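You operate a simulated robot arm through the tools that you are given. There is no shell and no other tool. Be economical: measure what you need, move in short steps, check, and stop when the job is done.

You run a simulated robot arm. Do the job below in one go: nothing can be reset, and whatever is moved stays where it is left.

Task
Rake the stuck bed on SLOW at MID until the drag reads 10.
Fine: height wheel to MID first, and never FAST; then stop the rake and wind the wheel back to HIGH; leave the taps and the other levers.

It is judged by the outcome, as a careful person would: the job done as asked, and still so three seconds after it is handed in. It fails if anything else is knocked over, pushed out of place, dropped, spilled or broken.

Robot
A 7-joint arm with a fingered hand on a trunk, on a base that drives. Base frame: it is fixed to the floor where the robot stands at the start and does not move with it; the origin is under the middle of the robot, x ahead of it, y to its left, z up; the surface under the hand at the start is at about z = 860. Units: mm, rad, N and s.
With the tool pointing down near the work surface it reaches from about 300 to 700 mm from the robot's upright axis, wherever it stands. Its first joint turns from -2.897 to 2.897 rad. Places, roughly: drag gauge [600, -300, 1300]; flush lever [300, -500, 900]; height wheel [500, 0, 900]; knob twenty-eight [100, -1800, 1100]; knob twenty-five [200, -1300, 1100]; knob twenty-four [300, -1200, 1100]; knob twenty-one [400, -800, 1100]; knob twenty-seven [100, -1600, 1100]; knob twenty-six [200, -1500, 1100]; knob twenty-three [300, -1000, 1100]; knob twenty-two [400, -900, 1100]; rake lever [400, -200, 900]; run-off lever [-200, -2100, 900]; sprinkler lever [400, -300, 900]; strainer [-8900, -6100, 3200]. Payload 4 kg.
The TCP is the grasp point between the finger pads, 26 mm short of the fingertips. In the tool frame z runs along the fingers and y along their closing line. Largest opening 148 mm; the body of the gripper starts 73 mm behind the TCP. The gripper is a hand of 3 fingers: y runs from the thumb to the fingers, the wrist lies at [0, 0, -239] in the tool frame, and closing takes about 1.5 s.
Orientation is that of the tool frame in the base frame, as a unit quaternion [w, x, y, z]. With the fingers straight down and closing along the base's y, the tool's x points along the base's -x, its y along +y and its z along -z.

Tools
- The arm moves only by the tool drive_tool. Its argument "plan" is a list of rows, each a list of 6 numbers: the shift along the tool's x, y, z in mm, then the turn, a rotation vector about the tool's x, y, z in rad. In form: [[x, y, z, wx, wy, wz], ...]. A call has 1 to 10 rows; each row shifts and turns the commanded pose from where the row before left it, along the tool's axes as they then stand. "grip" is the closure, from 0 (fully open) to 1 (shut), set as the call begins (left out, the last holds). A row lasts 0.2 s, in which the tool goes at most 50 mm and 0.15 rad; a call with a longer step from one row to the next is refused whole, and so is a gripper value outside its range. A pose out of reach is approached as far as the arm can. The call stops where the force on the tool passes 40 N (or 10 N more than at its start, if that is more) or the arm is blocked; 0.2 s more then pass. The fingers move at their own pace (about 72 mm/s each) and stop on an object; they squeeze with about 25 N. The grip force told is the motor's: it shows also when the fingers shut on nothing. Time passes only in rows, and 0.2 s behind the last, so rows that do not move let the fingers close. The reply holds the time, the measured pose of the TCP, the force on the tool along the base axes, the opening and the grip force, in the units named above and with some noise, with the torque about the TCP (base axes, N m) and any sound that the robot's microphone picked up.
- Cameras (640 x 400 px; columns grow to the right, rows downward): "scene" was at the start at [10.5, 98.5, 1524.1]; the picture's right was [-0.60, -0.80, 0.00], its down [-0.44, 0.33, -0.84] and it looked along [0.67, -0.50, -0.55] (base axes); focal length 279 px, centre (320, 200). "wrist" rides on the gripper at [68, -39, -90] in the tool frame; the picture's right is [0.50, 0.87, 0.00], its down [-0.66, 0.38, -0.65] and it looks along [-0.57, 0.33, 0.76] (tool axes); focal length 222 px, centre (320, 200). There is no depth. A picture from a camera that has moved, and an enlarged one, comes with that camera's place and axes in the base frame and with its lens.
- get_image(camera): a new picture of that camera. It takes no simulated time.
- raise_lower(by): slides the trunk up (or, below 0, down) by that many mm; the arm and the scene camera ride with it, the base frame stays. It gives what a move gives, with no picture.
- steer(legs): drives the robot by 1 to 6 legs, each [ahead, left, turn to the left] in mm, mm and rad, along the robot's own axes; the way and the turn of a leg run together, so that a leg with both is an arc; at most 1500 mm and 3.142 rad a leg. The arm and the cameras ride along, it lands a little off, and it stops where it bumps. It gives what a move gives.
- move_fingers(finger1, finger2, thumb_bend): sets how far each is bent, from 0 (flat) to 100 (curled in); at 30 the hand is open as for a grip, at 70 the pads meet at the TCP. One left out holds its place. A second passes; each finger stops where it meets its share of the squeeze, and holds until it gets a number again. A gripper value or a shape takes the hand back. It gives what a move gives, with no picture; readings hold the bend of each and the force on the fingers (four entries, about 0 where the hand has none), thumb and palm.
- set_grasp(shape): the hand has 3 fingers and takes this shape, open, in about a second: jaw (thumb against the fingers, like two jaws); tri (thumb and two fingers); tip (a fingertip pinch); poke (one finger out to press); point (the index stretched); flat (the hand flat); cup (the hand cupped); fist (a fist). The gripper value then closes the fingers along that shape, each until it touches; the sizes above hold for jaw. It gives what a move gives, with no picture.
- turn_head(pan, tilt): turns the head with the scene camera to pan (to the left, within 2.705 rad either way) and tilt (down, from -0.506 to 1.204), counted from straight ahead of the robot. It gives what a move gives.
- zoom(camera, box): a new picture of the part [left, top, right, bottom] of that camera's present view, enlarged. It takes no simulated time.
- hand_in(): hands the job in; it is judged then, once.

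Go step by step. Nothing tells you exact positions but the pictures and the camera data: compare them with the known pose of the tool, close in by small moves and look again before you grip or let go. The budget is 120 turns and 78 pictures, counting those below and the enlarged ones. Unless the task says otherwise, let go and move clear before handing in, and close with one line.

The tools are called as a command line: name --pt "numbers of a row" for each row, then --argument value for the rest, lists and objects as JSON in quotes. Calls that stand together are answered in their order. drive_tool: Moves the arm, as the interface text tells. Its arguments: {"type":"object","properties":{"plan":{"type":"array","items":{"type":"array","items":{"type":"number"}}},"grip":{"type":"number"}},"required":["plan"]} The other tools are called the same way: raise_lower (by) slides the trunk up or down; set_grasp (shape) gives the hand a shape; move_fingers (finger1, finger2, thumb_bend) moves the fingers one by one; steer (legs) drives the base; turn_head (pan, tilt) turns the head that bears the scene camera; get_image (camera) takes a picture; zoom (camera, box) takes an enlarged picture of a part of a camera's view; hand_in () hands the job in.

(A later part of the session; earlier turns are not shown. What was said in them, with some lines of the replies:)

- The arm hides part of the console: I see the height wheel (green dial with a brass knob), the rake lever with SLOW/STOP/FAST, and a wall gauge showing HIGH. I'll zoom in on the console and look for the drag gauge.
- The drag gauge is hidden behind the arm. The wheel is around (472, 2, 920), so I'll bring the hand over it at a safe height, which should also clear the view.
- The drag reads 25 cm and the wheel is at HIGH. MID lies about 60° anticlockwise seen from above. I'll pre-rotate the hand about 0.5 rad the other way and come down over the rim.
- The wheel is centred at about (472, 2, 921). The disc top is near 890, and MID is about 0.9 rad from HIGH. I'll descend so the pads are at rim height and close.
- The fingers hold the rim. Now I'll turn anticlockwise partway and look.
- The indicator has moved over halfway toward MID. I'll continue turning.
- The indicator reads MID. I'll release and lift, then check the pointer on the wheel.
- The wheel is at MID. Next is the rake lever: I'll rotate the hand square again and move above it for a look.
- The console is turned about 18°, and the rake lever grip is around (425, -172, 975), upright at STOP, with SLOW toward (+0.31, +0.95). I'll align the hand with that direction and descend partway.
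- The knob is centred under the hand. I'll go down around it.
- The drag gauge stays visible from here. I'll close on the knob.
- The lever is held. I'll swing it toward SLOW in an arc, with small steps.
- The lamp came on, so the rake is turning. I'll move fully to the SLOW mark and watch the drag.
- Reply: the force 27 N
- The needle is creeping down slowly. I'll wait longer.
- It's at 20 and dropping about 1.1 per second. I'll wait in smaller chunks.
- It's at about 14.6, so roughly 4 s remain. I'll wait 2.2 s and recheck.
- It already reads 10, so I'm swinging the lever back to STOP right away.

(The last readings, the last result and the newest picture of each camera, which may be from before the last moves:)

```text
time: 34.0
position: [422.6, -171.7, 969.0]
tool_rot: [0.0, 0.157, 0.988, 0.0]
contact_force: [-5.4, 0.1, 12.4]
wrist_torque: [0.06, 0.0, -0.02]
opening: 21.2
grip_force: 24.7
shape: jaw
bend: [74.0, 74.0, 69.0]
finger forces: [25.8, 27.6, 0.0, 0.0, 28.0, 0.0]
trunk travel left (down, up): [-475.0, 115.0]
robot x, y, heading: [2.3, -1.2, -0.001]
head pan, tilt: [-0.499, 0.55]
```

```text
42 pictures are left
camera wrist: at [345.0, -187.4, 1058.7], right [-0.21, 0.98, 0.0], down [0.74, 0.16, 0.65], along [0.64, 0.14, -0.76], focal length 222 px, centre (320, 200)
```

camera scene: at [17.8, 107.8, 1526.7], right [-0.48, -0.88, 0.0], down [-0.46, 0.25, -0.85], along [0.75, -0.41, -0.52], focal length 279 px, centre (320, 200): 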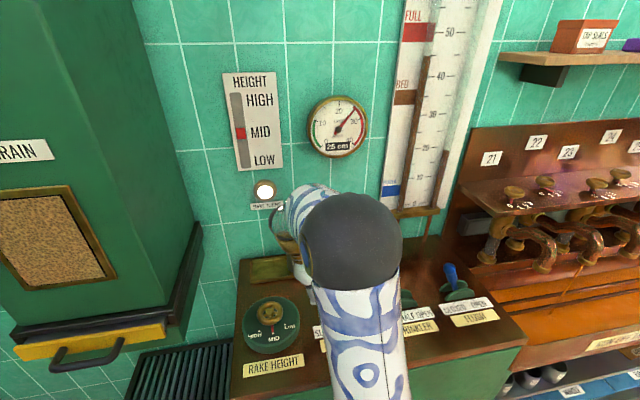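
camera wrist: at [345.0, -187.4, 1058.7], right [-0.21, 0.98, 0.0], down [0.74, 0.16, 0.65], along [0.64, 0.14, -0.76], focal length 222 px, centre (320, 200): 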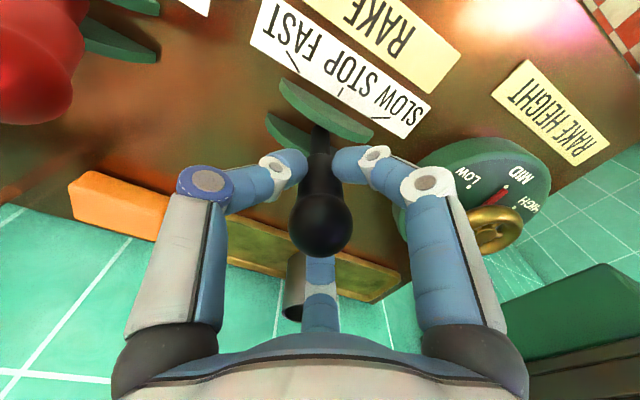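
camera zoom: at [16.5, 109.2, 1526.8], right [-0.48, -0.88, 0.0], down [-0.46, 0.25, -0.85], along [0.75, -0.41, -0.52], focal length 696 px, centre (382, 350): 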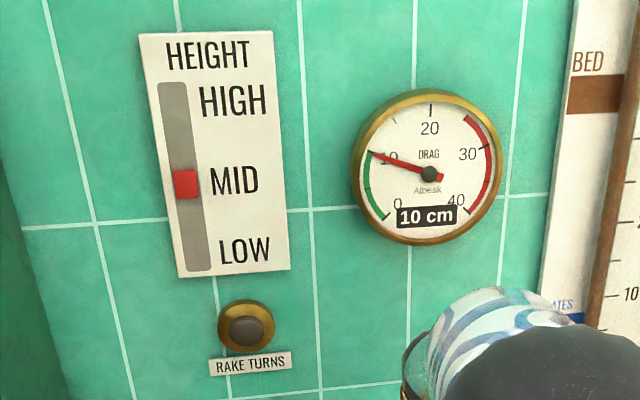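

The rake has stopped with the lamp off, and the drag reads 10. I'll let go, lift clear, and return to the wheel.

drive_tool --pt "0 0 0 0 0 0" --pt "0 0 0 0 0 0" --pt "0 0 0 0 0 0" --pt "0 0 0 0 0 0" --pt "0 0 0 0 0 0" --pt "0 0 0 0 0 0" --pt "0 0 0 0 0 0" --pt "0 0 0 0 0 0" --grip 0

drive_tool --pt "0 0 -30 0 0 0" --pt "0 0 -40 0 0 0" --pt "0 0 -40 0 0 0" --pt "0 0 0 0 0 0"

get_image --camera "wrist"

zoom --camera "scene" --box '[210, 60, 380, 220]'

```text
time: 35.8
position: [424.1, -171.7, 968.7]
tool_rot: [0.0, 0.158, 0.988, 0.0]
contact_force: [0.3, 0.2, 0.5]
wrist_torque: [0.0, 0.02, 0.01]
opening: 148.0
grip_force: 0.0
shape: jaw
bend: [30.0, 30.0, 30.0]
finger forces: [0.1, 0.0, 0.1, 0.0, 0.0, 0.0]
trunk travel left (down, up): [-475.0, 115.0]
robot x, y, heading: [-3.7, 1.3, 0.003]
head pan, tilt: [-0.499, 0.55]
```

```text
time: 36.8
position: [422.0, -171.8, 1077.4]
tool_rot: [0.0, 0.158, 0.988, 0.0]
contact_force: [-0.7, -0.1, 0.3]
wrist_torque: [0.01, 0.01, -0.01]
opening: 147.9
grip_force: 0.0
shape: jaw
bend: [30.0, 30.0, 30.0]
finger forces: [0.0, 0.0, 0.0, 0.0, 0.1, 0.0]
trunk travel left (down, up): [-475.0, 115.0]
robot x, y, heading: [2.0, -0.2, 0.002]
head pan, tilt: [-0.499, 0.55]
```

```text
41 pictures are left
camera wrist: at [343.6, -187.4, 1168.1], right [-0.21, 0.98, 0.0], down [0.74, 0.16, 0.65], along [0.64, 0.14, -0.76], focal length 222 px, centre (320, 200)
```

wrist: 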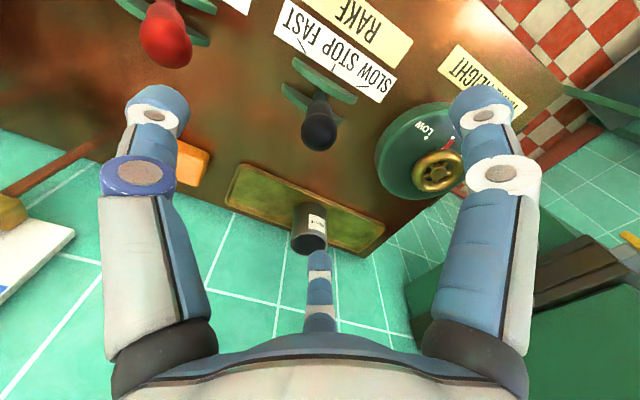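

```text
2.50 times, centred on (295, 140) of scene
camera zoom: at [18.0, 108.7, 1526.8], right [-0.48, -0.88, 0.0], down [-0.46, 0.25, -0.85], along [0.75, -0.41, -0.52], focal length 696 px, centre (382, 350)
```

zoom: 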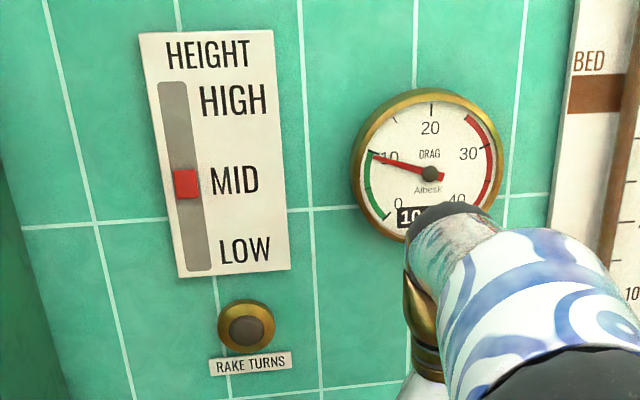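

Still STOP and 10. I'm moving back over the wheel with the hand turned to the release angle.

drive_tool --pt "1.3 37 0 0 0 0" --pt "1.3 36 0 0 0 0" --pt "1.3 36 0 0 0 0" --pt "1.3 36 0 0 0 0" --pt "1.2 36 0 0 0 -0.13" --pt "0 0 0 0 0 -0.135" --pt "0 0 10 0 0 -0.135" --pt "0 0 20 0 0 -0.135" --pt "0 0 20 0 0 -0.135" --pt "0 0 0 0 0 0"

get_image --camera "wrist"

```text
time: 39.0
position: [472.6, 5.7, 1028.1]
tool_rot: [0.001, -0.177, 0.984, 0.0]
contact_force: [0.4, -0.6, 0.2]
wrist_torque: [0.0, -0.04, 0.0]
opening: 147.8
grip_force: 0.0
shape: jaw
bend: [30.0, 30.0, 30.0]
finger forces: [0.0, 0.0, 0.0, 0.0, 0.0, 0.0]
trunk travel left (down, up): [-475.0, 115.0]
robot x, y, heading: [-0.8, 0.6, -0.002]
head pan, tilt: [-0.499, 0.55]
```

```text
39 pictures are left
camera wrist: at [421.9, -54.2, 1118.8], right [-0.77, 0.64, 0.0], down [0.48, 0.58, 0.65], along [0.42, 0.5, -0.76], focal length 222 px, centre (320, 200)
```

wrist: 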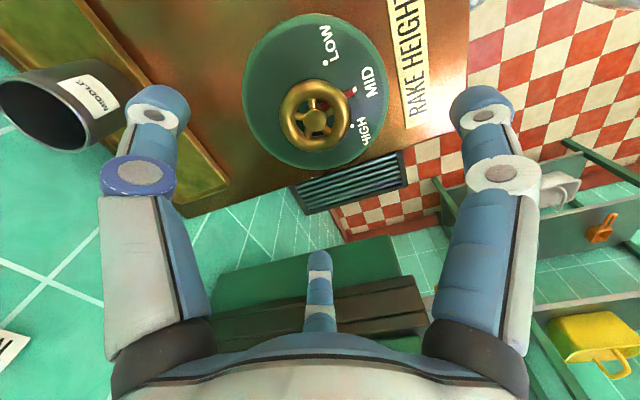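

I'll make a small correction, then descend and grip the rim.

drive_tool --pt "1.2 -3.3 26 0 0 0" --pt "0 0 26 0 0 0" --pt "0 0 26 0 0 0" --pt "0 0 26 0 0 0" --pt "0 0 0 0 0 0"

drive_tool --pt "0 0 0 0 0 0" --pt "0 0 0 0 0 0" --pt "0 0 0 0 0 0" --pt "0 0 0 0 0 0" --pt "0 0 0 0 0 0" --pt "0 0 0 0 0 0" --pt "0 0 0 0 0 0" --grip 0.75

drive_tool --pt "0 0 0 0 0 0.1" --pt "0 0 0 0 0 0.1" --pt "0 0 0 0 0 0.1" --pt "0 0 0 0 0 0.1" --pt "0 0 0 0 0 0.1" --pt "0 0 0 0 0 0.1" --pt "0 0 0 0 0 0.1" --pt "0 0 0 0 0 0.1" --pt "0 0 0 0 0 0"

get_image --camera "scene"

get_image --camera "wrist"

```text
time: 40.2
position: [474.0, -0.8, 924.0]
tool_rot: [0.0, -0.176, 0.984, 0.0]
contact_force: [-0.8, -0.8, 0.0]
wrist_torque: [0.04, 0.01, 0.01]
opening: 148.0
grip_force: 0.0
shape: jaw
bend: [30.0, 30.0, 30.0]
finger forces: [0.0, 0.0, 0.1, 0.0, 0.0, 0.0]
trunk travel left (down, up): [-475.0, 115.0]
robot x, y, heading: [-0.4, 0.4, -0.001]
head pan, tilt: [-0.499, 0.55]
```

```text
time: 41.8
position: [473.3, 0.2, 925.1]
tool_rot: [0.0, -0.177, 0.984, 0.0]
contact_force: [1.0, 0.6, -2.6]
wrist_torque: [-0.05, -0.06, 0.0]
opening: 57.3
grip_force: 24.9
shape: jaw
bend: [77.0, 40.0, 70.0]
finger forces: [21.9, 23.0, 0.1, 0.0, 23.0, 0.1]
trunk travel left (down, up): [-475.0, 115.0]
robot x, y, heading: [-0.5, -1.9, -0.0]
head pan, tilt: [-0.499, 0.55]
```

```text
time: 43.8
position: [474.4, -0.2, 924.6]
tool_rot: [0.0, 0.222, 0.975, -0.001]
contact_force: [-7.4, 6.9, -9.5]
wrist_torque: [0.18, 0.2, 0.04]
opening: 56.5
grip_force: 25.1
shape: jaw
bend: [42.0, 41.0, 70.0]
finger forces: [27.7, 21.6, 0.0, 0.0, 22.6, 0.1]
trunk travel left (down, up): [-475.0, 115.0]
robot x, y, heading: [-5.7, 1.0, 0.0]
head pan, tilt: [-0.499, 0.55]
```

```text
38 pictures are left
camera scene: at [17.7, 109.7, 1526.7], right [-0.48, -0.88, 0.0], down [-0.46, 0.25, -0.85], along [0.75, -0.41, -0.52], focal length 279 px, centre (320, 200)
```

scene: 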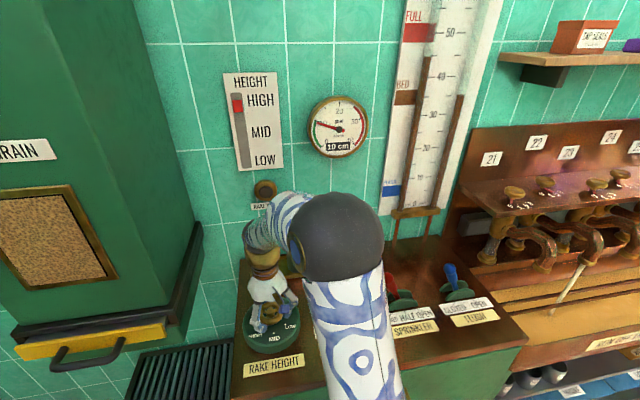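

```text
37 pictures are left
camera wrist: at [395.7, -5.2, 1015.4], right [-0.08, 1.0, 0.0], down [0.76, 0.06, 0.65], along [0.65, 0.05, -0.76], focal length 222 px, centre (320, 200)
```

wrist: 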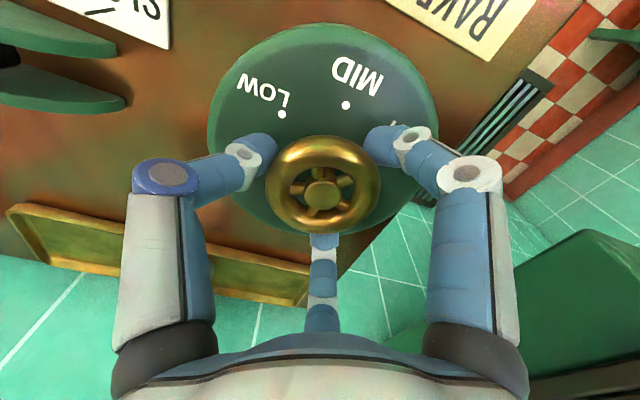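

It's almost at HIGH. I'll turn a bit more.

drive_tool --pt "0 0 0 0 0 0.06" --pt "0 0 0 0 0 0.06" --pt "0 0 0 0 0 0"

zoom --camera "scene" --box '[210, 60, 380, 220]'

```text
time: 44.6
position: [474.8, -0.1, 925.5]
tool_rot: [0.0, 0.28, 0.96, -0.001]
contact_force: [-9.1, 9.3, -8.0]
wrist_torque: [0.23, 0.2, -0.04]
opening: 56.5
grip_force: 26.2
shape: jaw
bend: [42.0, 41.0, 70.0]
finger forces: [27.9, 21.4, 0.0, 0.1, 22.0, 0.1]
trunk travel left (down, up): [-475.0, 115.0]
robot x, y, heading: [0.7, -0.2, 0.003]
head pan, tilt: [-0.499, 0.55]
```

```text
2.50 times, centred on (295, 140) of scene
camera zoom: at [17.6, 110.0, 1526.7], right [-0.48, -0.88, 0.0], down [-0.46, 0.25, -0.85], along [0.75, -0.41, -0.52], focal length 696 px, centre (382, 350)
```

zoom: 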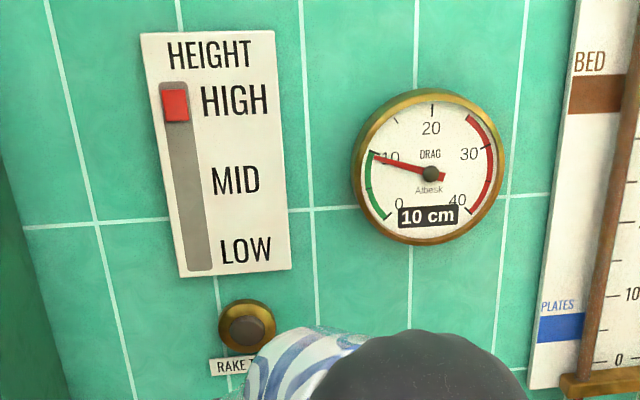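

The indicator is back at HIGH. I'll release, lift and verify.

drive_tool --pt "0 0 0 0 0 0.02" --pt "0 0 0 0 0 0"

drive_tool --pt "0 0 0 0 0 0" --pt "0 0 0 0 0 0" --pt "0 0 0 0 0 0" --pt "0 0 0 0 0 0" --pt "0 0 0 0 0 0" --pt "0 0 0 0 0 0" --pt "0 0 0 0 0 0" --grip 0

drive_tool --pt "0 0 -30 0 0 0" --pt "0 0 -40 0 0 0" --pt "0 0 -40 0 0 0" --pt "0 0 -40 0 0 0" --pt "0 0 0 0 0 0"

get_image --camera "wrist"

get_image --camera "scene"

zoom --camera "scene" --box '[210, 60, 380, 220]'

```text
time: 45.2
position: [474.0, 0.1, 925.8]
tool_rot: [0.0, 0.289, 0.957, 0.0]
contact_force: [-5.5, 8.3, -7.5]
wrist_torque: [0.23, 0.17, 0.05]
opening: 56.3
grip_force: 25.4
shape: jaw
bend: [42.0, 41.0, 70.0]
finger forces: [27.6, 22.0, 0.1, 0.0, 21.7, 0.0]
trunk travel left (down, up): [-475.0, 115.0]
robot x, y, heading: [0.0, -4.9, 0.0]
head pan, tilt: [-0.499, 0.55]
```

```text
time: 46.8
position: [473.1, 0.6, 925.1]
tool_rot: [0.0, 0.289, 0.957, 0.0]
contact_force: [0.1, 0.8, -0.1]
wrist_torque: [0.0, -0.01, 0.0]
opening: 148.1
grip_force: 0.0
shape: jaw
bend: [30.0, 30.0, 30.0]
finger forces: [0.0, 0.0, 0.1, 0.0, 0.1, 0.0]
trunk travel left (down, up): [-475.0, 115.0]
robot x, y, heading: [-3.9, 1.2, 0.001]
head pan, tilt: [-0.499, 0.55]
```

```text
time: 48.0
position: [472.4, 2.1, 1077.4]
tool_rot: [0.001, 0.289, 0.957, -0.001]
contact_force: [0.9, 0.2, 0.5]
wrist_torque: [0.02, 0.01, 0.02]
opening: 147.8
grip_force: 0.1
shape: jaw
bend: [30.0, 30.0, 30.0]
finger forces: [0.0, 0.0, 0.1, 0.0, 0.0, 0.0]
trunk travel left (down, up): [-475.0, 115.0]
robot x, y, heading: [1.2, -0.7, 0.002]
head pan, tilt: [-0.499, 0.55]
```

```text
35 pictures are left
camera wrist: at [393.2, 7.6, 1166.2], right [0.06, 1.0, 0.0], down [0.76, -0.05, 0.65], along [0.65, -0.04, -0.76], focal length 222 px, centre (320, 200)
```

wrist: 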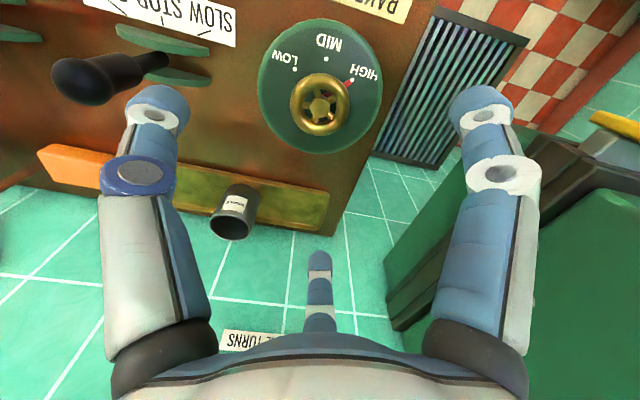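

```text
34 pictures are left
camera scene: at [18.0, 108.8, 1526.8], right [-0.48, -0.88, 0.0], down [-0.46, 0.25, -0.85], along [0.75, -0.41, -0.52], focal length 279 px, centre (320, 200)
```

scene: 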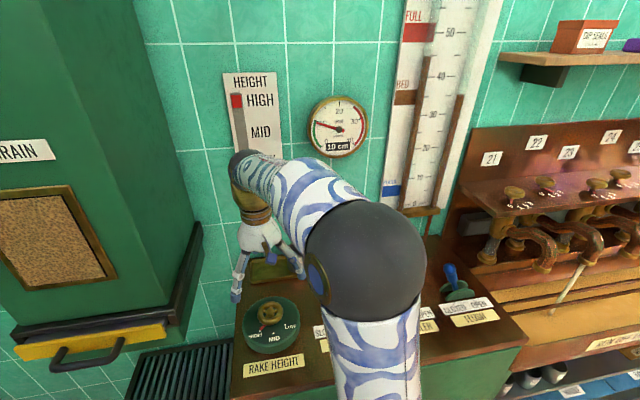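

```text
2.50 times, centred on (295, 140) of scene
camera zoom: at [18.0, 108.8, 1526.8], right [-0.48, -0.88, 0.0], down [-0.46, 0.25, -0.85], along [0.75, -0.41, -0.52], focal length 696 px, centre (382, 350)
```

zoom: 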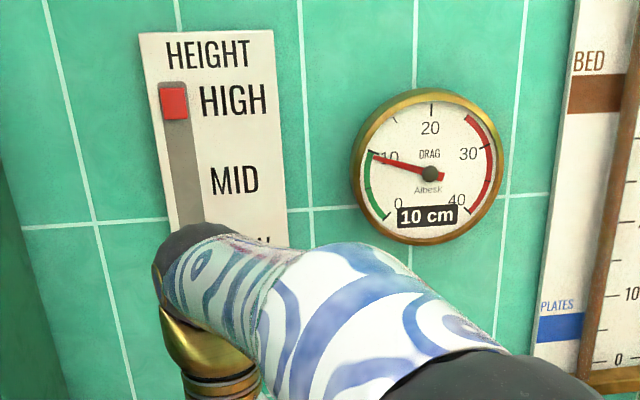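

The height is at HIGH, the drag reads 10, the lever is upright at STOP and the hand is clear, so I'm handing in.

hand_in

```text
The job is handed in.
```

The bed was raked on SLOW at MID until the drag read 10; the rake is now stopped, the height wheel is back at HIGH, and the taps and other levers were left alone.
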